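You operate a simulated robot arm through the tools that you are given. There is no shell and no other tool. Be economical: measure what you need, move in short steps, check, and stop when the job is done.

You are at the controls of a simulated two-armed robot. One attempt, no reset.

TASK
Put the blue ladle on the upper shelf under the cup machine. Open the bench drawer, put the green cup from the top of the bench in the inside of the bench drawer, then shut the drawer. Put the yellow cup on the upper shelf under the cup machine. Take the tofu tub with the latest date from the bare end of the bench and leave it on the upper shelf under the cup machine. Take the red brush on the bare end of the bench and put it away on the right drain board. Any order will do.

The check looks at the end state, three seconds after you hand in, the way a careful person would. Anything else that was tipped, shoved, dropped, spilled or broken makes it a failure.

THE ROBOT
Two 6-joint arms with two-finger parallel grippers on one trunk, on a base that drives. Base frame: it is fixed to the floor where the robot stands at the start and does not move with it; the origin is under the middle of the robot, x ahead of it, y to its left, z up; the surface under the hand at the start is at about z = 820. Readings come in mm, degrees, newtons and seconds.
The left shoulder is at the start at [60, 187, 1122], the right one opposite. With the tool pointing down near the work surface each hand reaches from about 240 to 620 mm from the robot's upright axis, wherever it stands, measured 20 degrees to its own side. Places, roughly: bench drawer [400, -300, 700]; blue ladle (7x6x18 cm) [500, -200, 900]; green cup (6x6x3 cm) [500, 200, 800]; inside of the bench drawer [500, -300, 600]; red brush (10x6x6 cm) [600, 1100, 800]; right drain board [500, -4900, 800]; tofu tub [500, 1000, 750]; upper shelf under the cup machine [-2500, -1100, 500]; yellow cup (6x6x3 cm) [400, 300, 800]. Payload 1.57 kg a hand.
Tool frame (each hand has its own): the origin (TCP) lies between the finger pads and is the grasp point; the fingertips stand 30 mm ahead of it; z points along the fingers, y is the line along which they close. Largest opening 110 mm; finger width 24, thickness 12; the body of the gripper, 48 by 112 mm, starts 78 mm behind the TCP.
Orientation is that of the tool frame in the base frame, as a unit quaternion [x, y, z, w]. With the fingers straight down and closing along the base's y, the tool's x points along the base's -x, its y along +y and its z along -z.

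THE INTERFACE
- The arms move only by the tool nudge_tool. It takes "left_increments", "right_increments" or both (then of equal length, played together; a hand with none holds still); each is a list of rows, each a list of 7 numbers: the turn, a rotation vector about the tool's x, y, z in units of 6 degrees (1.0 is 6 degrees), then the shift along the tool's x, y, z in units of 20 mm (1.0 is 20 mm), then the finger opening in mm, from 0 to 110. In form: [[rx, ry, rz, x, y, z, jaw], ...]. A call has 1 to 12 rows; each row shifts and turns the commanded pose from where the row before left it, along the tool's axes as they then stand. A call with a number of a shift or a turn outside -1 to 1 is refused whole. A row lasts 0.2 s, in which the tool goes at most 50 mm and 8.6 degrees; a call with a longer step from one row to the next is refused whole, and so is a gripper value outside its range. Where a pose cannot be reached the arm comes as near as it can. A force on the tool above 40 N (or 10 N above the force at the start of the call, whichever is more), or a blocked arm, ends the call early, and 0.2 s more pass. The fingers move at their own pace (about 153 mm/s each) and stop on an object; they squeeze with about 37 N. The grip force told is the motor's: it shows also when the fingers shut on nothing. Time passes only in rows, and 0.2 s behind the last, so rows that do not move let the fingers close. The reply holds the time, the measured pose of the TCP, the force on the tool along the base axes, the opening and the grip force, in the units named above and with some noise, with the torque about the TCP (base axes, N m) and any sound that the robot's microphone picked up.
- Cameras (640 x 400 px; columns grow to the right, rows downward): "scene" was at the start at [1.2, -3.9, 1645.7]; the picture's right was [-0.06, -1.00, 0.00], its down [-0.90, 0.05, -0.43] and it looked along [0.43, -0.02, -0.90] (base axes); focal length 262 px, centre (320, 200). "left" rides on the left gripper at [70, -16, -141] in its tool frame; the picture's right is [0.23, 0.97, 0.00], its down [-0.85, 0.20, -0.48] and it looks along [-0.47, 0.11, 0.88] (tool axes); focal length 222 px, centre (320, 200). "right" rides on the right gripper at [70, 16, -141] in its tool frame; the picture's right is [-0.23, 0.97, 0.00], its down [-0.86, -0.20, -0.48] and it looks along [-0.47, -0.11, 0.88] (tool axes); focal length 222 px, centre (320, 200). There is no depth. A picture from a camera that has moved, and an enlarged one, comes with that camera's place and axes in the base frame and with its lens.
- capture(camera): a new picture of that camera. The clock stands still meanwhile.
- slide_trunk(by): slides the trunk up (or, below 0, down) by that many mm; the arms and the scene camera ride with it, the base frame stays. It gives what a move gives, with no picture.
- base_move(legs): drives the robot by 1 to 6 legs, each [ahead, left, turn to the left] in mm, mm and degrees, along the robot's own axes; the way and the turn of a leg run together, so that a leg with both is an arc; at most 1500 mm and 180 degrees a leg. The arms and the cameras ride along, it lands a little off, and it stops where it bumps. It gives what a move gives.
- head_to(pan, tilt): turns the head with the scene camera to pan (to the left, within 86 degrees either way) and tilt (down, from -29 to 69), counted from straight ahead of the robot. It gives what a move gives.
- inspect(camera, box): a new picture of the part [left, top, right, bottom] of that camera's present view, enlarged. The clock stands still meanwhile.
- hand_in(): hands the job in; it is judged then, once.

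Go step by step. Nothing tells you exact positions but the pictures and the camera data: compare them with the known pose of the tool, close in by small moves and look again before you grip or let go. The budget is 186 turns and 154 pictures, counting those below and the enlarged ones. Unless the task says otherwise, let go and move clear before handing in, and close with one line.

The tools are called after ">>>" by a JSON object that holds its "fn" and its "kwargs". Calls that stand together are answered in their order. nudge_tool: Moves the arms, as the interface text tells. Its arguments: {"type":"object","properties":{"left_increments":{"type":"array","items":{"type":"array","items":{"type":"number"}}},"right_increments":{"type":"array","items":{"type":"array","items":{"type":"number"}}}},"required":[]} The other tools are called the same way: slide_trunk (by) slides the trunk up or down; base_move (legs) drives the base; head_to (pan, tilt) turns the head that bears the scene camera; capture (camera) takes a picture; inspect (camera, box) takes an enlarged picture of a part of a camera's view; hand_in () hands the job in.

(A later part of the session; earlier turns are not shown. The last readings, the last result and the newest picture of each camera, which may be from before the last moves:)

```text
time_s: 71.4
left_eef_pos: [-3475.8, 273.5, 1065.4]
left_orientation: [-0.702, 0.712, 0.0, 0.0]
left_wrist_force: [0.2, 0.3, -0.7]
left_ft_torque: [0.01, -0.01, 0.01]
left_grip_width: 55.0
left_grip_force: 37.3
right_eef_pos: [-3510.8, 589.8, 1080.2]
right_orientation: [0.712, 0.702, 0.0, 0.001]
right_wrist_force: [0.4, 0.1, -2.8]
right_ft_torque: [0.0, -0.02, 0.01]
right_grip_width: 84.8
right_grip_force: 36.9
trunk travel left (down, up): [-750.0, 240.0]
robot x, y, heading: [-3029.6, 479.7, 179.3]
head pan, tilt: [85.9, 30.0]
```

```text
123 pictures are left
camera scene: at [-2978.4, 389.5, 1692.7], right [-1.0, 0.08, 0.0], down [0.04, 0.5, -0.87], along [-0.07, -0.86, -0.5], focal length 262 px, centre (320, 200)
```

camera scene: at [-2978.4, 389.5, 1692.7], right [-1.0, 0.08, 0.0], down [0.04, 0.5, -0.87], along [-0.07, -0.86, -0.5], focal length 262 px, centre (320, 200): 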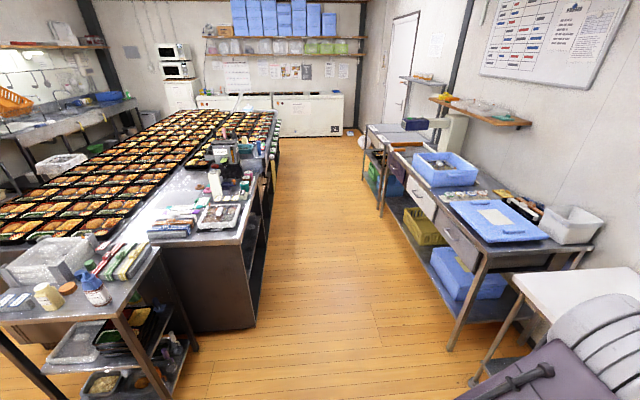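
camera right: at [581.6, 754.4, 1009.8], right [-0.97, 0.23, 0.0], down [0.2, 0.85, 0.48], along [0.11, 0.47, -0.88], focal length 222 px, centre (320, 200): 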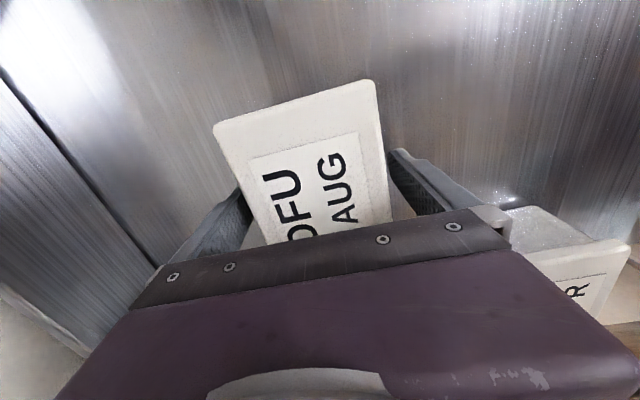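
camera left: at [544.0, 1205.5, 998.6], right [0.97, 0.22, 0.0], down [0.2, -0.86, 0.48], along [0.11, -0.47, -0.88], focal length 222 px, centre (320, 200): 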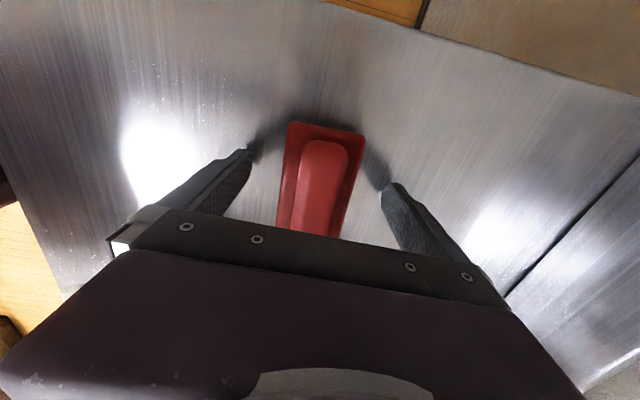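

The counter side facing the aisle has open shelves at about y = -1100, under a machine. I turn round to face +x and strafe into the aisle.

>>> {"fn": "base_move", "kwargs": {"legs": [[0, 0, -90], [0, 0, -90]]}}

>>> {"fn": "base_move", "kwargs": {"legs": [[-230, 0, 0], [0, -800, 0]]}}

>>> {"fn": "head_to", "kwargs": {"pan": -45, "tilt": 45}}

>>> {"fn": "capture", "kwargs": {"camera": "scene"}}

```text
time_s: 79.4
left_eef_pos: [-2588.3, 697.1, 1066.5]
left_orientation: [0.705, 0.71, 0.0, -0.001]
left_wrist_force: [0.1, 0.2, -0.2]
left_ft_torque: [-0.02, 0.01, 0.01]
left_grip_width: 55.1
left_grip_force: 36.8
right_eef_pos: [-2545.5, 382.9, 1080.0]
right_orientation: [0.71, -0.704, 0.0, 0.0]
right_wrist_force: [-0.3, -0.2, -3.0]
right_ft_torque: [0.0, 0.01, -0.02]
right_grip_width: 84.6
right_grip_force: 37.5
trunk travel left (down, up): [-750.0, 240.0]
robot x, y, heading: [-3030.9, 477.9, 0.2]
head pan, tilt: [85.9, 30.0]
```

```text
time_s: 85.0
left_eef_pos: [-2810.7, -92.1, 1066.2]
left_orientation: [0.698, 0.716, 0.0, 0.0]
left_wrist_force: [0.1, -0.3, 0.2]
left_ft_torque: [0.02, 0.02, -0.03]
left_grip_width: 55.1
left_grip_force: 36.9
right_eef_pos: [-2761.3, -406.2, 1080.0]
right_orientation: [0.716, -0.698, -0.001, 0.001]
right_wrist_force: [0.4, 0.6, -2.8]
right_ft_torque: [0.01, -0.05, 0.03]
right_grip_width: 84.7
right_grip_force: 37.2
trunk travel left (down, up): [-750.0, 240.0]
robot x, y, heading: [-3242.9, -321.8, 1.9]
head pan, tilt: [85.9, 30.0]
```

```text
time_s: 87.1
left_eef_pos: [-2811.0, -92.0, 1066.2]
left_orientation: [0.698, 0.716, 0.0, 0.0]
left_wrist_force: [-0.3, -0.2, -1.0]
left_ft_torque: [0.02, 0.0, 0.01]
left_grip_width: 55.2
left_grip_force: 37.2
right_eef_pos: [-2761.8, -406.2, 1079.6]
right_orientation: [0.717, -0.697, -0.001, 0.0]
right_wrist_force: [-0.2, 0.3, -4.3]
right_ft_torque: [0.0, -0.02, 0.03]
right_grip_width: 84.4
right_grip_force: 36.6
trunk travel left (down, up): [-750.0, 240.0]
robot x, y, heading: [-3240.8, -318.0, 1.5]
head pan, tilt: [-45.0, 45.0]
```

```text
122 pictures are left
camera scene: at [-3248.0, -375.3, 1670.1], right [-0.69, -0.73, 0.0], down [-0.51, 0.49, -0.71], along [0.51, -0.49, -0.71], focal length 262 px, centre (320, 200)
```

scene: 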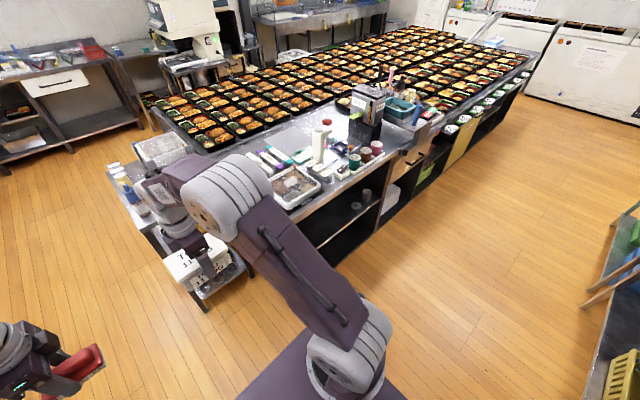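

The black cup machine is on the counter; under it is an open shelf. I zoom in on it.

>>> {"fn": "inspect", "kwargs": {"camera": "scene", "box": [280, 70, 480, 270]}}

>>> {"fn": "base_move", "kwargs": {"legs": [[0, -700, -1]]}}

>>> {"fn": "slide_trunk", "kwargs": {"by": -350}}

>>> {"fn": "head_to", "kwargs": {"pan": -5, "tilt": 50}}

>>> {"fn": "capture", "kwargs": {"camera": "scene"}}

```text
2.00 times, centred on (380, 170) of scene
camera zoom: at [-3248.0, -375.3, 1670.1], right [-0.69, -0.73, 0.0], down [-0.51, 0.49, -0.71], along [0.51, -0.49, -0.71], focal length 524 px, centre (200, 260)
```

zoom: 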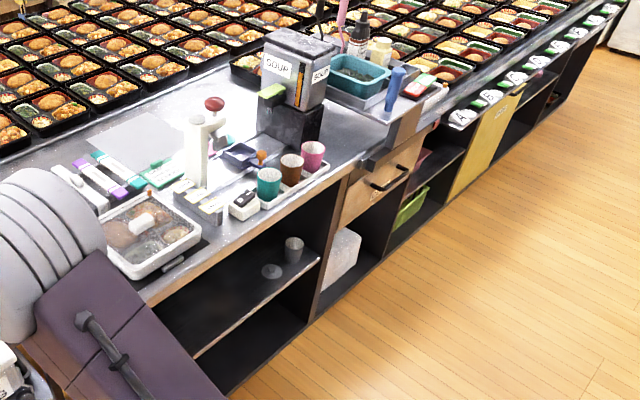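

```text
time_s: 90.9
left_eef_pos: [-2795.9, -802.1, 1065.7]
left_orientation: [0.709, 0.705, 0.0, 0.001]
left_wrist_force: [0.2, 0.5, -0.7]
left_ft_torque: [-0.04, -0.01, 0.0]
left_grip_width: 54.9
left_grip_force: 36.8
right_eef_pos: [-2757.3, -1118.8, 1080.1]
right_orientation: [-0.705, 0.709, 0.001, -0.001]
right_wrist_force: [0.7, 0.7, -3.3]
right_ft_torque: [-0.01, -0.01, 0.03]
right_grip_width: 84.7
right_grip_force: 37.2
trunk travel left (down, up): [-750.0, 240.0]
robot x, y, heading: [-3241.1, -1013.3, -0.7]
head pan, tilt: [-45.0, 45.0]
```

```text
time_s: 94.3
left_eef_pos: [-2797.4, -802.9, 715.0]
left_orientation: [0.709, 0.705, 0.0, 0.0]
left_wrist_force: [-1.2, 0.0, -1.3]
left_ft_torque: [0.01, 0.01, 0.0]
left_grip_width: 55.1
left_grip_force: 37.3
right_eef_pos: [-2758.5, -1119.2, 729.6]
right_orientation: [-0.705, 0.709, 0.0, 0.0]
right_wrist_force: [0.1, 0.7, -2.9]
right_ft_torque: [-0.03, 0.03, 0.01]
right_grip_width: 84.6
right_grip_force: 37.1
trunk travel left (down, up): [-400.0, 590.0]
robot x, y, heading: [-3240.4, -1013.0, -0.4]
head pan, tilt: [-45.0, 45.0]
```

```text
time_s: 95.4
left_eef_pos: [-2796.5, -804.4, 716.2]
left_orientation: [0.709, 0.705, 0.0, 0.001]
left_wrist_force: [0.2, 0.1, -0.1]
left_ft_torque: [-0.03, 0.01, 0.03]
left_grip_width: 55.4
left_grip_force: 36.7
right_eef_pos: [-2757.9, -1119.8, 730.1]
right_orientation: [-0.705, 0.709, 0.001, -0.001]
right_wrist_force: [-0.3, 0.6, -3.6]
right_ft_torque: [-0.03, -0.01, -0.01]
right_grip_width: 84.6
right_grip_force: 37.2
trunk travel left (down, up): [-400.0, 590.0]
robot x, y, heading: [-3242.2, -1018.2, -0.1]
head pan, tilt: [-5.0, 50.0]
```

```text
120 pictures are left
camera scene: at [-3223.4, -1021.5, 1313.2], right [-0.09, -1.0, 0.0], down [-0.76, 0.07, -0.64], along [0.64, -0.06, -0.77], focal length 262 px, centre (320, 200)
```

scene: 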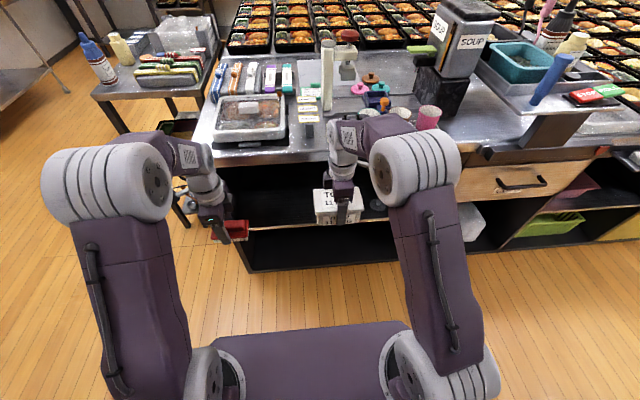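

The upper shelf (z about 510, opening up to about 810) must be entered from the front, so the tub needs a pitched grip along its long axis. I'll set it on the bare white table nearby and regrip it there.

>>> {"fn": "slide_trunk", "kwargs": {"by": 350}}

>>> {"fn": "base_move", "kwargs": {"legs": [[0, 1200, 0], [0, 0, 90], [0, 0, 90]]}}

>>> {"fn": "head_to", "kwargs": {"pan": 0, "tilt": 45}}

>>> {"fn": "capture", "kwargs": {"camera": "scene"}}

```text
time_s: 98.8
left_eef_pos: [-2796.2, -803.9, 1065.7]
left_orientation: [0.709, 0.705, 0.0, 0.0]
left_wrist_force: [0.5, 0.7, -0.6]
left_ft_torque: [0.0, 0.01, 0.06]
left_grip_width: 54.9
left_grip_force: 37.3
right_eef_pos: [-2756.4, -1118.7, 1080.7]
right_orientation: [-0.705, 0.709, 0.001, 0.0]
right_wrist_force: [-0.6, 1.1, -3.2]
right_ft_torque: [0.02, -0.04, -0.03]
right_grip_width: 84.5
right_grip_force: 37.2
trunk travel left (down, up): [-750.0, 240.0]
robot x, y, heading: [-3238.9, -1012.8, -0.2]
head pan, tilt: [-5.0, 50.0]
```

```text
time_s: 112.7
left_eef_pos: [-3670.8, -16.6, 1065.3]
left_orientation: [0.709, -0.705, 0.0, 0.0]
left_wrist_force: [-1.7, 0.0, -1.8]
left_ft_torque: [0.0, 0.0, -0.04]
left_grip_width: 55.1
left_grip_force: 36.6
right_eef_pos: [-3713.1, 298.3, 1079.5]
right_orientation: [0.705, 0.709, 0.0, 0.001]
right_wrist_force: [-0.3, 0.1, -3.6]
right_ft_torque: [0.03, 0.0, 0.01]
right_grip_width: 84.6
right_grip_force: 37.3
trunk travel left (down, up): [-750.0, 240.0]
robot x, y, heading: [-3234.2, 201.1, -179.7]
head pan, tilt: [-5.0, 50.0]
```

```text
time_s: 113.3
left_eef_pos: [-3670.2, -16.8, 1066.5]
left_orientation: [0.71, -0.704, 0.0, 0.001]
left_wrist_force: [-0.2, 0.9, -0.8]
left_ft_torque: [0.02, -0.02, -0.02]
left_grip_width: 55.2
left_grip_force: 36.8
right_eef_pos: [-3713.1, 298.9, 1078.4]
right_orientation: [0.704, 0.71, 0.001, 0.0]
right_wrist_force: [-0.2, -0.7, -3.8]
right_ft_torque: [0.02, 0.02, -0.02]
right_grip_width: 84.8
right_grip_force: 37.2
trunk travel left (down, up): [-750.0, 240.0]
robot x, y, heading: [-3226.9, 198.8, -179.4]
head pan, tilt: [0.0, 45.0]
```

```text
119 pictures are left
camera scene: at [-3251.4, 199.0, 1670.0], right [-0.01, 1.0, 0.0], down [0.71, 0.0, -0.71], along [-0.71, 0.0, -0.71], focal length 262 px, centre (320, 200)
```

scene: 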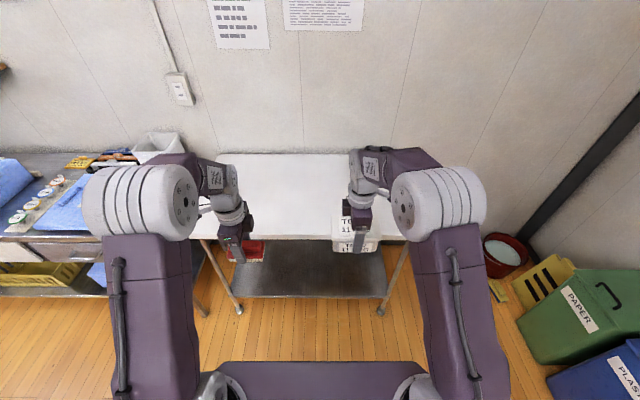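

The white table's front edge is at about x = -3925, top near z 780. I turn the tub's long axis toward the table and move in.

>>> {"fn": "nudge_tool", "kwargs": {"right_increments": [[0, 0, 1, 0, 0, 0, 75], [0, 0, 1, 0, 0, 0, 75], [0, 0, 1, 0, 0, 0, 75], [0, 0, 1, 0, 0, 0, 75], [0, 0, 1, 0, 0, 0, 75], [0, 0, 1, 0, 0, 0, 75], [0, 0, 1, 0, 0, 0, 75], [0, 0, 1, 0, 0, 0, 75], [0, 0, 1, 0, 0, 0, 75], [0, 0, 1, 0, 0, 0, 75], [0, 0, 1, 0, 0, 0, 75], [0, 0, 1, 0, 0, 0, 75]]}}

>>> {"fn": "nudge_tool", "kwargs": {"right_increments": [[0, 0, 1, 0, 0, 0, 75], [0, 0, 1, 0, 0, 0, 75], [0, 0, 1, 0, 0, 0, 75], [0, 0, 0, 0, 0, 0, 75]]}}

>>> {"fn": "base_move", "kwargs": {"legs": [[255, 0, 0]]}}

>>> {"fn": "capture", "kwargs": {"camera": "scene"}}

>>> {"fn": "capture", "kwargs": {"camera": "right"}}

```text
time_s: 115.9
left_eef_pos: [-3671.0, -17.5, 1066.0]
left_orientation: [0.709, -0.705, 0.0, 0.0]
left_wrist_force: [0.8, 0.6, -1.2]
left_ft_torque: [-0.02, -0.03, -0.01]
left_grip_width: 54.9
left_grip_force: 37.5
right_eef_pos: [-3712.9, 298.7, 1080.0]
right_orientation: [0.987, 0.158, 0.001, 0.0]
right_wrist_force: [0.4, 0.1, -3.1]
right_ft_torque: [-0.02, 0.0, 0.02]
right_grip_width: 85.0
right_grip_force: 37.0
trunk travel left (down, up): [-750.0, 240.0]
robot x, y, heading: [-3227.9, 201.2, -179.7]
head pan, tilt: [0.0, 45.0]
```

```text
time_s: 116.9
left_eef_pos: [-3669.8, -16.1, 1066.9]
left_orientation: [0.71, -0.705, 0.001, 0.0]
left_wrist_force: [0.2, 0.3, -1.4]
left_ft_torque: [-0.04, -0.01, -0.02]
left_grip_width: 55.3
left_grip_force: 37.3
right_eef_pos: [-3713.2, 298.6, 1078.9]
right_orientation: [1.0, 0.003, 0.001, 0.0]
right_wrist_force: [0.4, 0.2, -3.2]
right_ft_torque: [-0.01, -0.01, -0.02]
right_grip_width: 84.7
right_grip_force: 37.3
trunk travel left (down, up): [-750.0, 240.0]
robot x, y, heading: [-3231.9, 199.0, -179.5]
head pan, tilt: [0.0, 45.0]
```

```text
time_s: 118.8
left_eef_pos: [-3927.3, -14.5, 1067.4]
left_orientation: [0.708, -0.706, -0.001, 0.0]
left_wrist_force: [-0.1, 0.1, -1.2]
left_ft_torque: [-0.01, -0.01, -0.02]
left_grip_width: 55.1
left_grip_force: 36.9
right_eef_pos: [-3968.4, 301.4, 1080.0]
right_orientation: [1.0, 0.0, 0.0, 0.0]
right_wrist_force: [0.6, -0.3, -3.3]
right_ft_torque: [0.02, -0.03, -0.04]
right_grip_width: 84.3
right_grip_force: 37.4
trunk travel left (down, up): [-750.0, 240.0]
robot x, y, heading: [-3488.4, 195.6, -180.0]
head pan, tilt: [0.0, 45.0]
```

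```text
118 pictures are left
camera scene: at [-3507.0, 198.2, 1670.1], right [0.0, 1.0, 0.0], down [0.71, 0.0, -0.71], along [-0.71, 0.0, -0.71], focal length 262 px, centre (320, 200)
```

scene: 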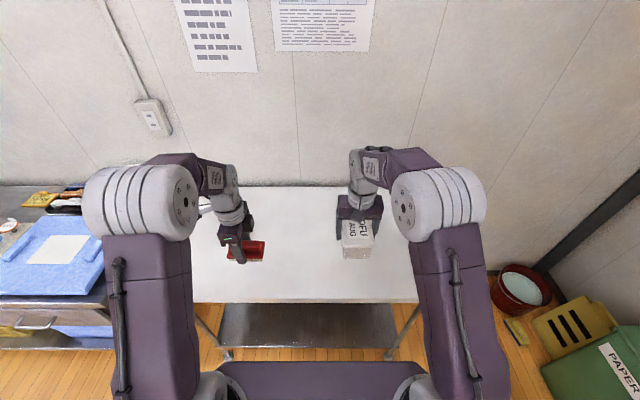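

```text
117 pictures are left
camera right: at [-3899.1, 283.7, 1222.0], right [-0.23, -0.97, 0.0], down [-0.86, 0.2, 0.48], along [-0.47, 0.11, -0.88], focal length 222 px, centre (320, 200)
```

right: 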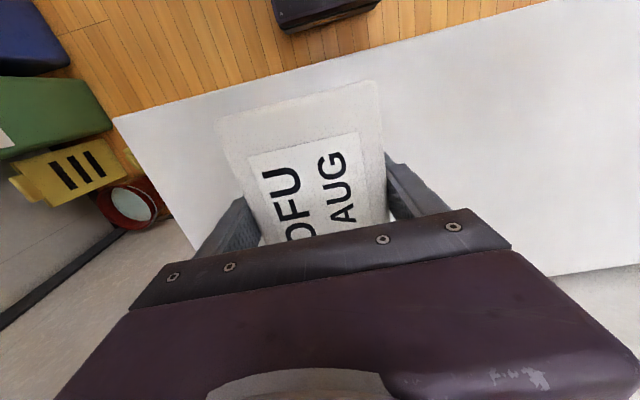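

The table is bare under the tub. I go forward 45 mm and down, then touch down slowly.

>>> {"fn": "nudge_tool", "kwargs": {"right_increments": [[0, 0, 0, -0.75, 0, 0.8, 75], [0, 0, 0, -0.75, 0, 0.8, 75], [0, 0, 0, -0.75, 0, 1, 75], [0, 0, 0, 0, 0, 1, 75], [0, 0, 0, 0, 0, 1, 75], [0, 0, 0, 0, 0, 1, 75], [0, 0, 0, 0, 0, 1, 75], [0, 0, 0, 0, 0, 1, 75], [0, 0, 0, 0, 0, 1, 75], [0, 0, 0, 0, 0, 1, 75], [0, 0, 0, 0, 0, 0.9, 75], [0, 0, 0, 0, 0, 0, 75]]}}

>>> {"fn": "nudge_tool", "kwargs": {"right_increments": [[0, 0, 0, 0, 0, 0.15, 75], [0, 0, 0, 0, 0, 0.15, 75], [0, 0, 0, 0, 0, 0.15, 75], [0, 0, 0, 0, 0, 0.15, 75], [0, 0, 0, 0, 0, 0.15, 75], [0, 0, 0, 0, 0, 0.15, 75], [0, 0, 0, 0, 0, 0.15, 75], [0, 0, 0, 0, 0, 0.15, 75], [0, 0, 0, 0, 0, 0.15, 75], [0, 0, 0, 0, 0, 0.15, 75], [0, 0, 0, 0, 0, 0.15, 75], [0, 0, 0, 0, 0, 0.15, 75]]}}

```text
time_s: 121.1
left_eef_pos: [-3925.1, -15.2, 1067.3]
left_orientation: [0.707, -0.707, -0.001, 0.001]
left_wrist_force: [-0.6, -0.2, -1.0]
left_ft_torque: [0.03, -0.04, 0.0]
left_grip_width: 55.1
left_grip_force: 36.7
right_eef_pos: [-4019.4, 299.0, 887.9]
right_orientation: [1.0, 0.001, -0.011, 0.0]
right_wrist_force: [10.4, 0.7, 30.2]
right_ft_torque: [0.04, 0.48, -0.02]
right_grip_width: 84.0
right_grip_force: 37.6
trunk travel left (down, up): [-750.0, 240.0]
robot x, y, heading: [-3487.2, 194.6, -180.2]
head pan, tilt: [0.0, 45.0]
stopped in row 11 (right hand): the force on the tool passed its limit at 83 N (the readings are from after the stop); the commanded pose is now the measured one
```

```text
time_s: 121.9
left_eef_pos: [-3924.8, -15.2, 1067.7]
left_orientation: [-0.707, 0.707, 0.001, -0.002]
left_wrist_force: [-1.3, -1.3, -1.1]
left_ft_torque: [-0.01, -0.01, 0.02]
left_grip_width: 55.4
left_grip_force: 36.8
right_eef_pos: [-4019.0, 300.0, 880.6]
right_orientation: [1.0, 0.001, -0.01, 0.0]
right_wrist_force: [10.7, 0.3, 23.3]
right_ft_torque: [0.31, -0.68, -0.14]
right_grip_width: 84.7
right_grip_force: 37.4
trunk travel left (down, up): [-750.0, 240.0]
robot x, y, heading: [-3484.6, 199.1, -179.8]
head pan, tilt: [0.0, 45.0]
stopped in row 3 (right hand): the force on the tool passed its limit at 44 N (the readings are from after the stop); the commanded pose is now the measured one
```

The tub is on the table. I open the hand, lift clear, and look.

>>> {"fn": "nudge_tool", "kwargs": {"right_increments": [[0, 0, 0, 0, 0, 0, 100], [0, 0, 0, 0, 0, 0, 110], [0, 0, 0, 0, 0, -0.5, 110], [0, 0, 0, 0, 0, -1, 110], [0, 0, 0, 0, 0, -1, 110], [0, 0, 0, 0, 0, -1, 110], [0, 0, 0, 0, 0, -1, 110], [0, 0, 0, 0, 0, -1, 110], [0, 0, 0, 0, 0, -1, 110]]}}

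>>> {"fn": "capture", "kwargs": {"camera": "right"}}

>>> {"fn": "inspect", "kwargs": {"camera": "scene", "box": [280, 160, 440, 300]}}

```text
time_s: 123.9
left_eef_pos: [-3928.7, -14.6, 1065.6]
left_orientation: [0.707, -0.707, -0.001, 0.0]
left_wrist_force: [0.3, 0.1, -0.8]
left_ft_torque: [0.01, 0.01, -0.01]
left_grip_width: 55.2
left_grip_force: 36.6
right_eef_pos: [-4021.2, 298.9, 1008.2]
right_orientation: [1.0, 0.001, -0.009, 0.001]
right_wrist_force: [0.4, 0.0, -0.6]
right_ft_torque: [-0.04, -0.02, 0.0]
right_grip_width: 109.9
right_grip_force: 0.0
trunk travel left (down, up): [-750.0, 240.0]
robot x, y, heading: [-3484.9, 196.8, -180.0]
head pan, tilt: [0.0, 45.0]
```

```text
116 pictures are left
camera right: at [-3949.1, 282.8, 1148.8], right [-0.23, -0.97, 0.0], down [-0.85, 0.2, 0.49], along [-0.48, 0.11, -0.87], focal length 222 px, centre (320, 200)
```

right: 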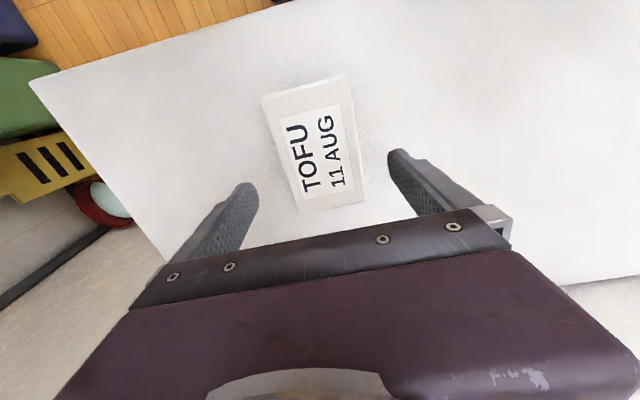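

```text
2.86 times, centred on (360, 230) of scene
camera zoom: at [-3508.0, 198.1, 1670.1], right [0.0, 1.0, 0.0], down [0.71, 0.0, -0.71], along [-0.71, 0.0, -0.71], focal length 748 px, centre (206, 114)
```

zoom: 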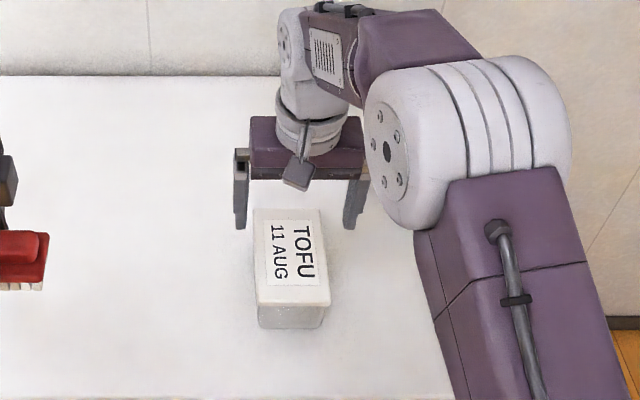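

The tub stands upright on the white table at about (-4019, 300). I pull the hand back and pitch it to 60 degrees from vertical.

>>> {"fn": "nudge_tool", "kwargs": {"right_increments": [[0, 0, 0, 1, 0, 0, 110], [0, 0, 0, 1, 0, 0, 110], [0, 0, 0, 1, 0, 0, 110], [0, 0, 0, 1, 0, 0, 110], [0, 0, 0, 1, 0, 0, 110], [0, 0, 0, 1, 0, 0, 110], [0, -1, 0, 0, 0, 0, 110], [0, -1, 0, 0, 0, 0, 110], [0, -1, 0, 0, 0, 0, 110], [0, -1, 0, 0, 0, 0, 110], [0, -1, 0, 0, 0, 0, 110], [0, -1, 0, 0, 0, 0, 110]]}}

>>> {"fn": "nudge_tool", "kwargs": {"right_increments": [[0, -1, 0, 0, 0, 0, 110], [0, -1, 0, 0, 0, 0, 110], [0, -1, 0, 0, 0, 0, 110], [0, -1, 0, 0, 0, 0, 110], [0, 0, 0, 0, 0, 0, 110]]}}

>>> {"fn": "capture", "kwargs": {"camera": "right"}}

```text
time_s: 126.5
left_eef_pos: [-3928.2, -14.3, 1067.1]
left_orientation: [-0.707, 0.708, 0.001, -0.001]
left_wrist_force: [0.4, -0.1, -1.1]
left_ft_torque: [-0.02, -0.02, 0.0]
left_grip_width: 55.3
left_grip_force: 37.3
right_eef_pos: [-3899.2, 325.8, 1006.6]
right_orientation: [0.966, -0.007, -0.248, -0.066]
right_wrist_force: [0.0, 0.2, 0.6]
right_ft_torque: [0.01, 0.07, -0.01]
right_grip_width: 110.2
right_grip_force: 0.0
right hand out of reach, approached as far as the arm can: row 10, 11, 12
trunk travel left (down, up): [-750.0, 240.0]
robot x, y, heading: [-3489.2, 204.0, -180.1]
head pan, tilt: [0.0, 45.0]
```

```text
time_s: 127.7
left_eef_pos: [-3928.1, -14.3, 1066.6]
left_orientation: [0.708, -0.707, 0.0, 0.0]
left_wrist_force: [-0.1, 0.5, -1.0]
left_ft_torque: [-0.02, 0.0, -0.04]
left_grip_width: 55.0
left_grip_force: 37.4
right_eef_pos: [-3931.2, 315.7, 1034.8]
right_orientation: [0.895, 0.009, -0.441, -0.07]
right_wrist_force: [-0.4, 0.0, -0.5]
right_ft_torque: [-0.02, -0.02, -0.03]
right_grip_width: 109.8
right_grip_force: 0.1
right hand out of reach, approached as far as the arm can: row 3, 4
trunk travel left (down, up): [-750.0, 240.0]
robot x, y, heading: [-3485.0, 199.3, -180.0]
head pan, tilt: [0.0, 45.0]
```

```text
114 pictures are left
camera right: at [-3778.3, 288.4, 1062.1], right [-0.18, -0.98, 0.05], down [-0.13, 0.08, 0.99], along [-0.97, 0.17, -0.15], focal length 222 px, centre (320, 200)
```

right: 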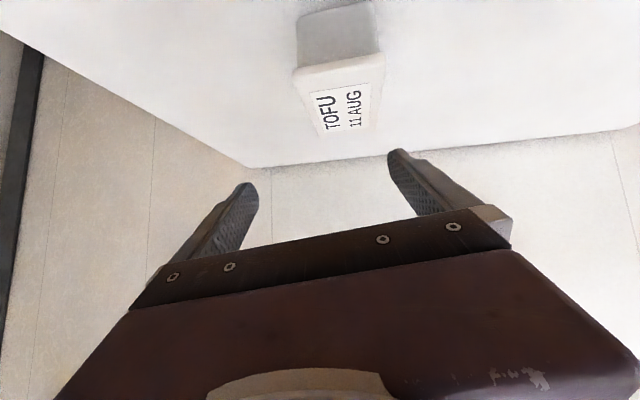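

The pose was too close in; I move the pitched hand forward over the tub, where the arm can reach it.

>>> {"fn": "nudge_tool", "kwargs": {"right_increments": [[0, 0, 0, -0.45, 0, 0.78, 110], [0, 0, 0, -0.45, 0, 0.78, 110], [0, 0, 0, -0.45, 0, 0.78, 110], [0, 0, 0, -0.45, 0, 0.78, 110], [0, 0, 0, -0.45, 0, 0.78, 110], [0, 0, 0, -0.45, 0, 0.78, 110], [0, 0, 0, 0, 0, 0, 110]]}}

>>> {"fn": "capture", "kwargs": {"camera": "right"}}

>>> {"fn": "inspect", "kwargs": {"camera": "scene", "box": [280, 160, 440, 300]}}

```text
time_s: 129.3
left_eef_pos: [-3929.0, -15.4, 1066.5]
left_orientation: [0.707, -0.707, 0.0, -0.001]
left_wrist_force: [-0.1, 1.2, -0.8]
left_ft_torque: [-0.03, -0.01, 0.03]
left_grip_width: 55.3
left_grip_force: 36.8
right_eef_pos: [-4037.5, 323.4, 1019.3]
right_orientation: [0.893, 0.007, -0.444, -0.065]
right_wrist_force: [-0.2, 0.0, 0.4]
right_ft_torque: [0.0, -0.01, -0.05]
right_grip_width: 110.1
right_grip_force: 0.1
trunk travel left (down, up): [-750.0, 240.0]
robot x, y, heading: [-3487.4, 199.5, -180.1]
head pan, tilt: [0.0, 45.0]
```

```text
113 pictures are left
camera right: at [-3883.7, 295.7, 1047.4], right [-0.18, -0.98, 0.06], down [-0.13, 0.08, 0.99], along [-0.97, 0.17, -0.14], focal length 222 px, centre (320, 200)
```

right: 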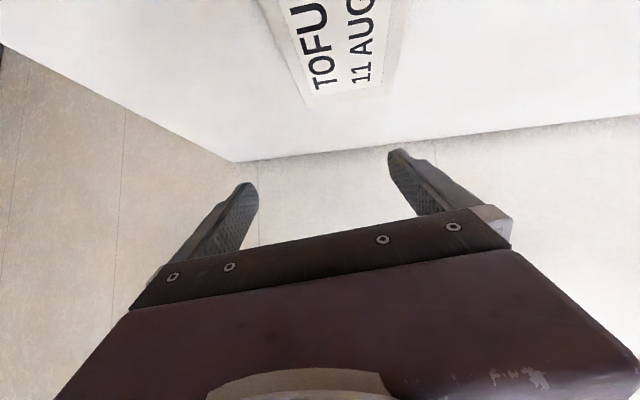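

```text
2.86 times, centred on (360, 230) of scene
camera zoom: at [-3508.1, 198.1, 1670.1], right [0.0, 1.0, 0.0], down [0.71, 0.0, -0.71], along [-0.71, 0.0, -0.71], focal length 748 px, centre (206, 114)
```

zoom: 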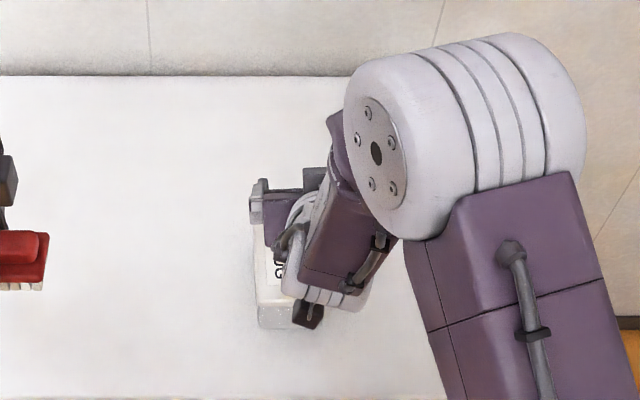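

The arm sits at 53 degrees pitch with a small yaw error; I correct that and centre over the tub.

>>> {"fn": "nudge_tool", "kwargs": {"right_increments": [[-0.5, 0, 0.37, 0, 0, 0, 110], [-0.5, 0, 0.37, 0, 0, 0, 110], [0, 0, 0, 0.8, 0.58, -0.27, 110], [0, 0, 0, 0.8, 0.58, -0.27, 110], [0, 0, 0, 0, 0, 0, 110]]}}

>>> {"fn": "capture", "kwargs": {"camera": "right"}}

```text
time_s: 130.5
left_eef_pos: [-3929.4, -15.9, 1066.7]
left_orientation: [0.707, -0.707, -0.001, 0.0]
left_wrist_force: [-0.2, 0.3, -0.9]
left_ft_torque: [-0.02, 0.02, -0.03]
left_grip_width: 55.0
left_grip_force: 37.0
right_eef_pos: [-4010.6, 300.3, 999.3]
right_orientation: [0.895, 0.001, -0.445, -0.035]
right_wrist_force: [0.2, 0.1, 0.0]
right_ft_torque: [0.03, 0.01, 0.01]
right_grip_width: 109.9
right_grip_force: 0.0
right hand out of reach, approached as far as the arm can: row 2
trunk travel left (down, up): [-750.0, 240.0]
robot x, y, heading: [-3484.5, 196.9, -180.2]
head pan, tilt: [0.0, 45.0]
```

```text
111 pictures are left
camera right: at [-3855.9, 277.4, 1028.1], right [-0.16, -0.98, 0.12], down [-0.13, 0.14, 0.98], along [-0.98, 0.15, -0.15], focal length 222 px, centre (320, 200)
```

right: 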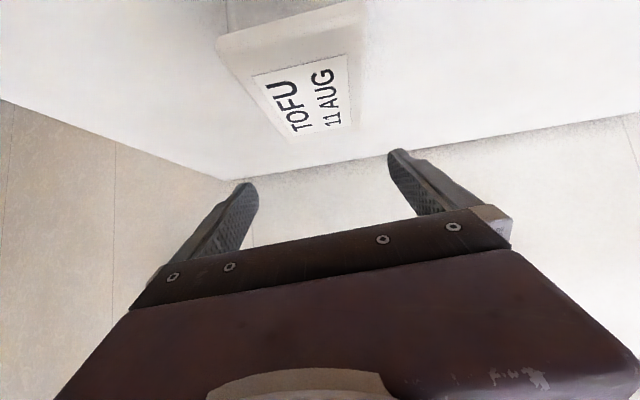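

A wrist limit leaves about 4 degrees of roll; a lower trunk should help. I raise the right hand 150 mm and slide the trunk down 150 mm, then straighten.

>>> {"fn": "nudge_tool", "kwargs": {"right_increments": [[0, 0, 0, -0.854, 0, -0.65, 110], [0, 0, 0, -0.854, 0, -0.65, 110], [0, 0, 0, -0.854, 0, -0.65, 110], [0, 0, 0, -0.854, 0, -0.65, 110], [0, 0, 0, -0.854, 0, -0.65, 110], [0, 0, 0, -0.854, 0, -0.65, 110], [0, 0, 0, -0.854, 0, -0.65, 110], [0, 0, 0, 0, 0, 0, 110]]}}

>>> {"fn": "slide_trunk", "kwargs": {"by": -150}}

>>> {"fn": "nudge_tool", "kwargs": {"right_increments": [[-0.3, 0, 0.16, 0, 0, 0, 110], [-0.3, 0, 0.16, 0, 0, 0, 110], [0, 0, 0, 0, 0, 0, 110]]}}

```text
time_s: 132.3
left_eef_pos: [-3928.6, -15.0, 1066.3]
left_orientation: [-0.707, 0.707, -0.001, 0.0]
left_wrist_force: [0.5, -0.6, -0.7]
left_ft_torque: [0.01, -0.01, -0.01]
left_grip_width: 55.1
left_grip_force: 37.5
right_eef_pos: [-4011.3, 291.1, 1151.4]
right_orientation: [0.895, 0.002, -0.445, -0.034]
right_wrist_force: [0.2, -0.3, -0.7]
right_ft_torque: [0.04, -0.01, -0.02]
right_grip_width: 109.8
right_grip_force: 0.2
trunk travel left (down, up): [-750.0, 240.0]
robot x, y, heading: [-3489.9, 200.3, -179.9]
head pan, tilt: [0.0, 45.0]
```

```text
time_s: 134.1
left_eef_pos: [-3929.8, -15.3, 917.0]
left_orientation: [-0.707, 0.707, -0.001, 0.001]
left_wrist_force: [-0.7, 1.1, -0.4]
left_ft_torque: [0.01, 0.0, -0.02]
left_grip_width: 55.1
left_grip_force: 36.5
right_eef_pos: [-4010.3, 291.1, 1000.1]
right_orientation: [0.895, 0.002, -0.445, -0.033]
right_wrist_force: [0.1, -0.2, 0.4]
right_ft_torque: [0.0, 0.0, 0.02]
right_grip_width: 110.0
right_grip_force: 0.0
trunk travel left (down, up): [-600.0, 390.0]
robot x, y, heading: [-3487.4, 199.7, -179.9]
head pan, tilt: [0.0, 45.0]
```

```text
time_s: 134.9
left_eef_pos: [-3929.1, -14.5, 915.6]
left_orientation: [-0.707, 0.707, 0.0, 0.001]
left_wrist_force: [-0.1, -0.3, -0.8]
left_ft_torque: [-0.02, -0.03, 0.03]
left_grip_width: 54.9
left_grip_force: 37.3
right_eef_pos: [-4010.6, 292.6, 1000.1]
right_orientation: [0.895, 0.001, -0.446, 0.002]
right_wrist_force: [-0.2, -0.1, 0.3]
right_ft_torque: [-0.02, -0.03, -0.01]
right_grip_width: 109.8
right_grip_force: 0.1
trunk travel left (down, up): [-600.0, 390.0]
robot x, y, heading: [-3487.6, 196.0, -179.8]
head pan, tilt: [0.0, 45.0]
```

The hand is straight now. I centre and descend part way, then look.

>>> {"fn": "nudge_tool", "kwargs": {"right_increments": [[0, 0, 0, 0, -0.38, 0, 110], [0, 0, 0, 0.8, 0, 0.605, 110], [0, 0, 0, 0.8, 0, 0.605, 110], [0, 0, 0, 0.8, 0, 0.605, 110], [0, 0, 0, 0.4, 0, 0.3, 110], [0, 0, 0, 0, 0, 0, 110]]}}

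>>> {"fn": "capture", "kwargs": {"camera": "right"}}

>>> {"fn": "capture", "kwargs": {"camera": "scene"}}

```text
time_s: 136.3
left_eef_pos: [-3927.5, -15.4, 916.2]
left_orientation: [0.707, -0.707, 0.0, 0.0]
left_wrist_force: [-0.1, -0.4, -1.3]
left_ft_torque: [0.01, -0.01, 0.01]
left_grip_width: 55.1
left_grip_force: 37.0
right_eef_pos: [-4011.3, 298.8, 931.5]
right_orientation: [0.896, 0.0, -0.445, 0.002]
right_wrist_force: [-0.2, 0.0, 0.5]
right_ft_torque: [-0.06, -0.03, 0.01]
right_grip_width: 110.0
right_grip_force: 0.0
trunk travel left (down, up): [-600.0, 390.0]
robot x, y, heading: [-3488.2, 200.0, -180.0]
head pan, tilt: [0.0, 45.0]
```

```text
110 pictures are left
camera right: at [-3856.2, 282.2, 961.5], right [-0.13, -0.97, 0.18], down [-0.13, 0.2, 0.97], along [-0.98, 0.11, -0.16], focal length 222 px, centre (320, 200)
```

right: 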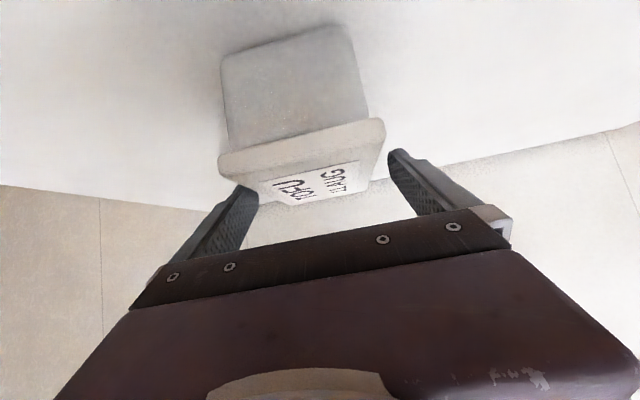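

```text
109 pictures are left
camera scene: at [-3508.1, 198.2, 1520.1], right [0.0, 1.0, 0.0], down [0.71, 0.0, -0.71], along [-0.71, 0.0, -0.71], focal length 262 px, centre (320, 200)
```

scene: 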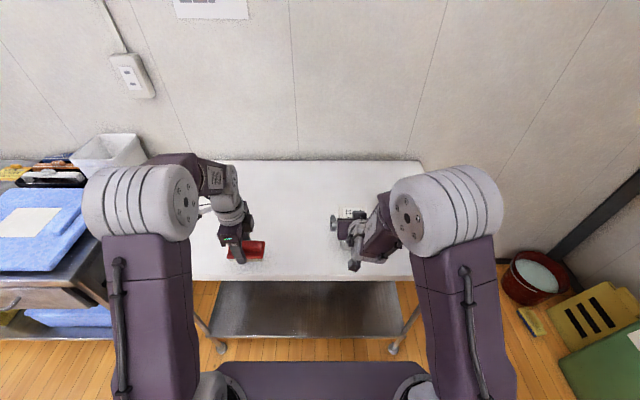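

From this view the table is actually at about z 850 (the tips touched it earlier), lid at about 917. I descend 33 mm and grip.

>>> {"fn": "nudge_tool", "kwargs": {"right_increments": [[0, 0, 0, 0.44, 0, 0.33, 110], [0, 0, 0, 0.44, 0, 0.33, 110], [0, 0, 0, 0.44, 0, 0.33, 110], [0, 0, 0, 0, 0, 0, 110]]}}

>>> {"fn": "capture", "kwargs": {"camera": "right"}}

```text
time_s: 137.3
left_eef_pos: [-3927.7, -13.7, 916.2]
left_orientation: [-0.707, 0.707, -0.001, 0.001]
left_wrist_force: [-0.7, 0.2, -0.7]
left_ft_torque: [-0.02, -0.02, 0.04]
left_grip_width: 54.9
left_grip_force: 36.7
right_eef_pos: [-4014.0, 294.8, 901.1]
right_orientation: [0.896, 0.001, -0.444, -0.002]
right_wrist_force: [0.3, -0.1, 0.1]
right_ft_torque: [0.03, 0.0, 0.02]
right_grip_width: 110.1
right_grip_force: 0.1
right hand out of reach, approached as far as the arm can: row 3
trunk travel left (down, up): [-600.0, 390.0]
robot x, y, heading: [-3488.3, 199.4, -180.0]
head pan, tilt: [0.0, 45.0]
```

```text
108 pictures are left
camera right: at [-3858.6, 278.6, 931.4], right [-0.14, -0.97, 0.18], down [-0.14, 0.19, 0.97], along [-0.98, 0.11, -0.16], focal length 222 px, centre (320, 200)
```

right: 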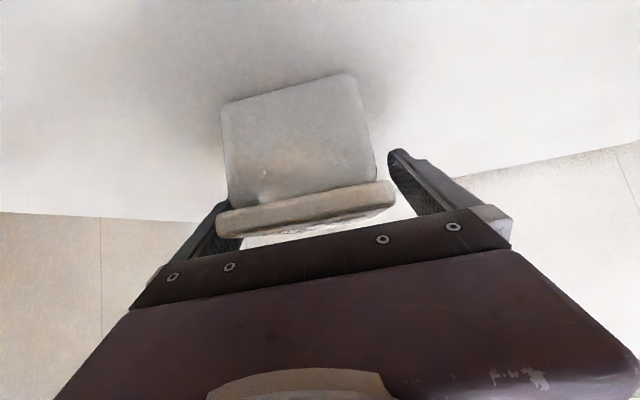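

The tub is centred between the fingers; I close.

>>> {"fn": "nudge_tool", "kwargs": {"right_increments": [[0, 0, 0, 0, 0, 0, 80], [0, 0, 0, 0, 0, 0, 75], [0, 0, 0, 0, 0, 0, 75], [0, 0, 0, 0, 0, 0, 75], [0, 0, 0, -0.8, 0, -0.6, 75], [0, 0, 0, -0.8, 0, -0.6, 75], [0, 0, 0, -0.8, 0, -0.6, 75], [0, 0, 0, -0.8, 0, -0.6, 75], [0, 0, 0, -0.8, 0, -0.6, 75], [0, 0, 0, 0, 0, 0, 75]]}}

>>> {"fn": "capture", "kwargs": {"camera": "right"}}

>>> {"fn": "capture", "kwargs": {"camera": "scene"}}

```text
time_s: 139.5
left_eef_pos: [-3929.7, -14.4, 915.8]
left_orientation: [-0.707, 0.707, 0.001, 0.0]
left_wrist_force: [0.3, 0.4, -1.1]
left_ft_torque: [-0.02, 0.01, -0.01]
left_grip_width: 55.1
left_grip_force: 37.3
right_eef_pos: [-4013.9, 296.6, 1001.3]
right_orientation: [0.896, 0.001, -0.444, 0.002]
right_wrist_force: [-0.6, 0.2, -3.1]
right_ft_torque: [0.04, -0.02, 0.0]
right_grip_width: 84.7
right_grip_force: 36.8
trunk travel left (down, up): [-600.0, 390.0]
robot x, y, heading: [-3485.2, 197.6, -179.9]
head pan, tilt: [0.0, 45.0]
```

```text
107 pictures are left
camera right: at [-3859.4, 280.2, 1031.3], right [-0.13, -0.97, 0.18], down [-0.14, 0.2, 0.97], along [-0.98, 0.11, -0.16], focal length 222 px, centre (320, 200)
```

right: 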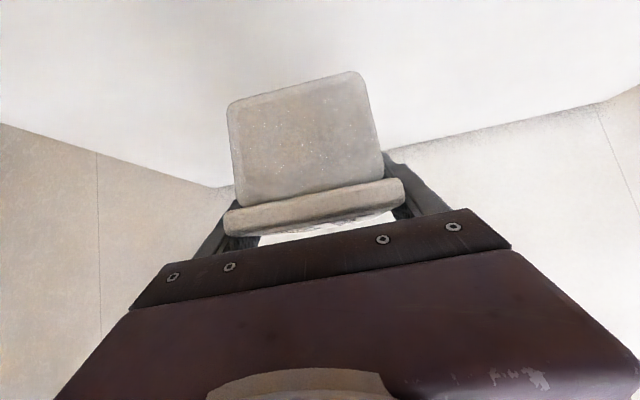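

```text
106 pictures are left
camera scene: at [-3509.2, 198.2, 1520.0], right [0.0, 1.0, 0.0], down [0.71, 0.0, -0.71], along [-0.71, 0.0, -0.71], focal length 262 px, centre (320, 200)
```

scene: 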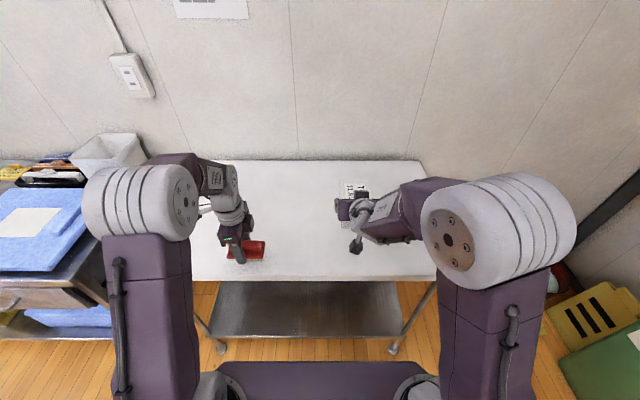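

The tub is now held with a pitched grip and is level. I back off, turn round and strafe in front of the shelf, staying clear of the counter.

>>> {"fn": "base_move", "kwargs": {"legs": [[-300, 0, 0], [0, 0, 90], [0, 0, 90], [-140, 0, 0], [0, -1250, 0]]}}

>>> {"fn": "nudge_tool", "kwargs": {"left_increments": [[0, 0, 0, 0, -1, 0, 40], [0, 0, 0, 0, -1, 0, 40], [0, 0, 0, 0, -1, 0, 40], [0, 0, 0, 0, -1, 0, 40], [0, 0, 0, 0, -1, 0, 40], [0, 0, 0, 0, -1, 0, 40], [0, 0, 0, 0, 0, 0, 40]]}}

>>> {"fn": "head_to", "kwargs": {"pan": 0, "tilt": 40}}

>>> {"fn": "capture", "kwargs": {"camera": "scene"}}

```text
time_s: 156.0
left_eef_pos: [-2860.4, -820.8, 916.6]
left_orientation: [0.701, 0.713, 0.0, 0.0]
left_wrist_force: [0.0, -1.0, -0.8]
left_ft_torque: [0.01, -0.03, -0.02]
left_grip_width: 55.0
left_grip_force: 36.8
right_eef_pos: [-2770.9, -1130.3, 1000.3]
right_orientation: [-0.007, 0.896, 0.006, 0.445]
right_wrist_force: [-0.5, -0.1, -3.2]
right_ft_torque: [-0.03, 0.03, -0.02]
right_grip_width: 84.9
right_grip_force: 36.9
trunk travel left (down, up): [-600.0, 390.0]
robot x, y, heading: [-3299.5, -1039.3, 1.0]
head pan, tilt: [0.0, 45.0]
```

```text
time_s: 157.6
left_eef_pos: [-2979.2, -821.5, 915.9]
left_orientation: [0.702, 0.713, 0.0, 0.0]
left_wrist_force: [0.2, -0.4, -0.9]
left_ft_torque: [0.02, -0.02, -0.03]
left_grip_width: 55.1
left_grip_force: 36.6
right_eef_pos: [-2770.2, -1130.1, 1000.2]
right_orientation: [-0.007, 0.896, 0.005, 0.445]
right_wrist_force: [0.3, -0.3, -2.6]
right_ft_torque: [-0.02, 0.06, -0.01]
right_grip_width: 84.7
right_grip_force: 36.8
trunk travel left (down, up): [-600.0, 390.0]
robot x, y, heading: [-3297.2, -1041.6, 1.2]
head pan, tilt: [0.0, 45.0]
```

```text
time_s: 158.3
left_eef_pos: [-2980.9, -821.3, 916.9]
left_orientation: [0.702, 0.713, 0.0, 0.0]
left_wrist_force: [-0.1, 0.3, -1.0]
left_ft_torque: [0.02, 0.0, -0.01]
left_grip_width: 55.1
left_grip_force: 37.5
right_eef_pos: [-2771.6, -1129.9, 1000.0]
right_orientation: [-0.008, 0.896, 0.005, 0.445]
right_wrist_force: [-0.1, -0.2, -3.0]
right_ft_torque: [0.03, 0.03, 0.03]
right_grip_width: 84.7
right_grip_force: 37.0
trunk travel left (down, up): [-600.0, 390.0]
robot x, y, heading: [-3298.0, -1039.2, 0.9]
head pan, tilt: [0.0, 40.0]
```

```text
105 pictures are left
camera scene: at [-3273.7, -1041.0, 1527.3], right [0.02, -1.0, 0.0], down [-0.64, -0.01, -0.77], along [0.77, 0.01, -0.64], focal length 262 px, centre (320, 200)
```

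scene: 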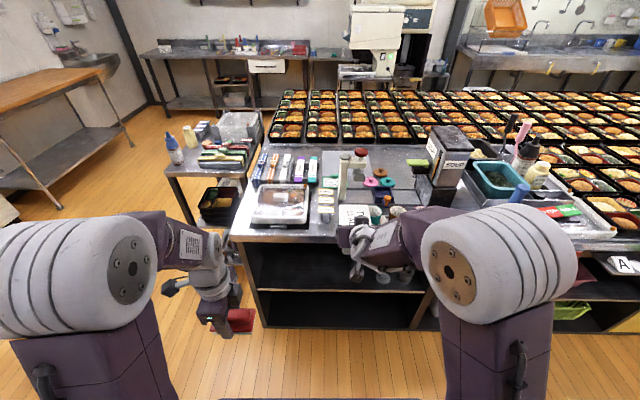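

The shelf opening spans y about -810 to -1500 at z 510, with the front edge at x about -2665. I lower the trunk and look in.

>>> {"fn": "slide_trunk", "kwargs": {"by": -385}}

>>> {"fn": "head_to", "kwargs": {"pan": -5, "tilt": 35}}

>>> {"fn": "capture", "kwargs": {"camera": "scene"}}

>>> {"fn": "capture", "kwargs": {"camera": "right"}}

```text
time_s: 162.0
left_eef_pos: [-2981.1, -822.1, 531.0]
left_orientation: [0.701, 0.713, -0.001, 0.0]
left_wrist_force: [0.2, -0.3, -0.8]
left_ft_torque: [0.03, 0.01, 0.0]
left_grip_width: 55.5
left_grip_force: 37.8
right_eef_pos: [-2770.7, -1129.8, 615.8]
right_orientation: [-0.007, 0.896, 0.005, 0.444]
right_wrist_force: [0.6, -0.3, -2.7]
right_ft_torque: [-0.02, 0.04, 0.01]
right_grip_width: 84.6
right_grip_force: 37.1
trunk travel left (down, up): [-215.0, 775.0]
robot x, y, heading: [-3298.9, -1040.1, 0.8]
head pan, tilt: [0.0, 40.0]
```

```text
time_s: 162.6
left_eef_pos: [-2980.9, -822.0, 531.1]
left_orientation: [0.702, 0.713, 0.0, 0.0]
left_wrist_force: [0.5, 0.4, -1.0]
left_ft_torque: [-0.02, 0.02, 0.01]
left_grip_width: 55.3
left_grip_force: 36.9
right_eef_pos: [-2770.4, -1130.0, 615.8]
right_orientation: [-0.007, 0.896, 0.005, 0.444]
right_wrist_force: [-0.3, 0.0, -3.5]
right_ft_torque: [0.02, 0.04, 0.01]
right_grip_width: 84.8
right_grip_force: 37.5
trunk travel left (down, up): [-215.0, 775.0]
robot x, y, heading: [-3296.9, -1039.4, 0.4]
head pan, tilt: [-5.0, 35.0]
```

```text
104 pictures are left
camera scene: at [-3271.0, -1048.6, 1149.9], right [-0.07, -1.0, 0.0], down [-0.57, 0.04, -0.82], along [0.82, -0.06, -0.57], focal length 262 px, centre (320, 200)
```

scene: 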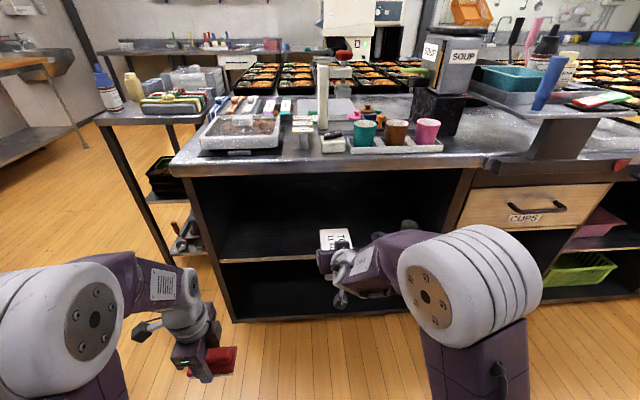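

```text
103 pictures are left
camera right: at [-2925.6, -1116.9, 646.1], right [0.12, 0.98, 0.18], down [0.14, -0.2, 0.97], along [0.98, -0.09, -0.16], focal length 222 px, centre (320, 200)
```

right: 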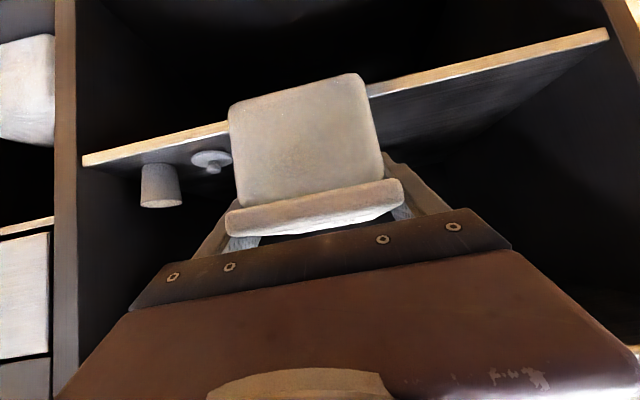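

I can see the shelf clearly; the cup and lid there are well to the right. I move the base forward to carry the tub in.

>>> {"fn": "base_move", "kwargs": {"legs": [[150, 0, 0]]}}

>>> {"fn": "capture", "kwargs": {"camera": "right"}}

```text
time_s: 164.0
left_eef_pos: [-2834.8, -820.1, 530.3]
left_orientation: [0.702, 0.712, 0.0, 0.0]
left_wrist_force: [-0.5, -0.7, -0.9]
left_ft_torque: [0.01, -0.01, 0.01]
left_grip_width: 55.0
left_grip_force: 36.4
right_eef_pos: [-2623.6, -1126.6, 614.3]
right_orientation: [-0.007, 0.896, 0.005, 0.444]
right_wrist_force: [-0.3, 0.2, -3.3]
right_ft_torque: [0.04, 0.05, 0.0]
right_grip_width: 84.7
right_grip_force: 37.4
trunk travel left (down, up): [-215.0, 775.0]
robot x, y, heading: [-3155.5, -1036.5, 1.0]
head pan, tilt: [-5.0, 35.0]
```

```text
102 pictures are left
camera right: at [-2779.3, -1114.6, 645.9], right [0.12, 0.98, 0.18], down [0.14, -0.2, 0.97], along [0.98, -0.09, -0.16], focal length 222 px, centre (320, 200)
```

right: 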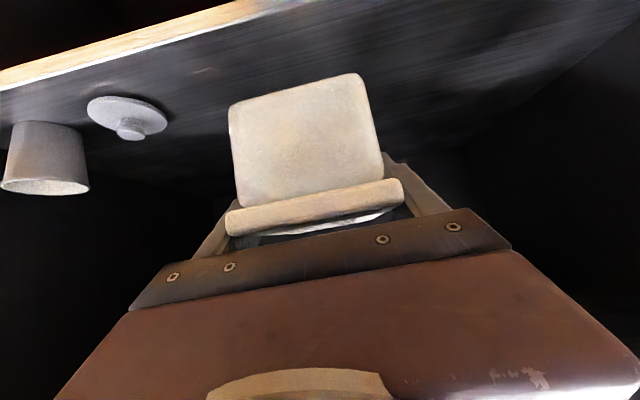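

I extend 55 mm further and lower slowly until contact.

>>> {"fn": "nudge_tool", "kwargs": {"right_increments": [[0, 0, 0, -0.555, 0, 0.73, 75], [0, 0, 0, -0.555, 0, 0.73, 75], [0, 0, 0, -0.555, 0, 0.73, 75], [0, 0, 0, 0.319, 0, 0.242, 75], [0, 0, 0, 0.319, 0, 0.242, 75], [0, 0, 0, 0.319, 0, 0.242, 75], [0, 0, 0, 0.319, 0, 0.242, 75], [0, 0, 0, 0.16, 0, 0.121, 75], [0, 0, 0, 0.16, 0, 0.121, 75]]}}

>>> {"fn": "capture", "kwargs": {"camera": "right"}}

```text
time_s: 166.0
left_eef_pos: [-2834.9, -819.5, 531.0]
left_orientation: [0.701, 0.713, 0.0, 0.0]
left_wrist_force: [0.6, -0.7, -0.4]
left_ft_torque: [0.0, 0.0, 0.02]
left_grip_width: 55.1
left_grip_force: 37.1
right_eef_pos: [-2568.5, -1128.2, 576.0]
right_orientation: [-0.007, 0.896, 0.005, 0.444]
right_wrist_force: [-0.8, -0.2, -2.9]
right_ft_torque: [-0.01, 0.05, 0.0]
right_grip_width: 84.7
right_grip_force: 37.3
trunk travel left (down, up): [-215.0, 775.0]
robot x, y, heading: [-3150.1, -1033.5, 0.9]
head pan, tilt: [-5.0, 35.0]
```

```text
101 pictures are left
camera right: at [-2724.4, -1114.1, 606.3], right [0.12, 0.98, 0.18], down [0.14, -0.2, 0.97], along [0.98, -0.09, -0.16], focal length 222 px, centre (320, 200)
```

right: 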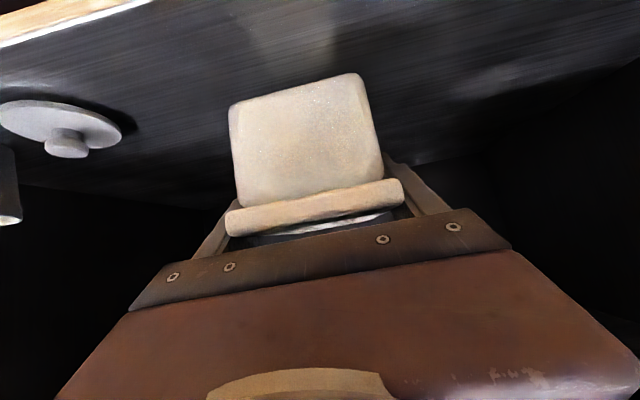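

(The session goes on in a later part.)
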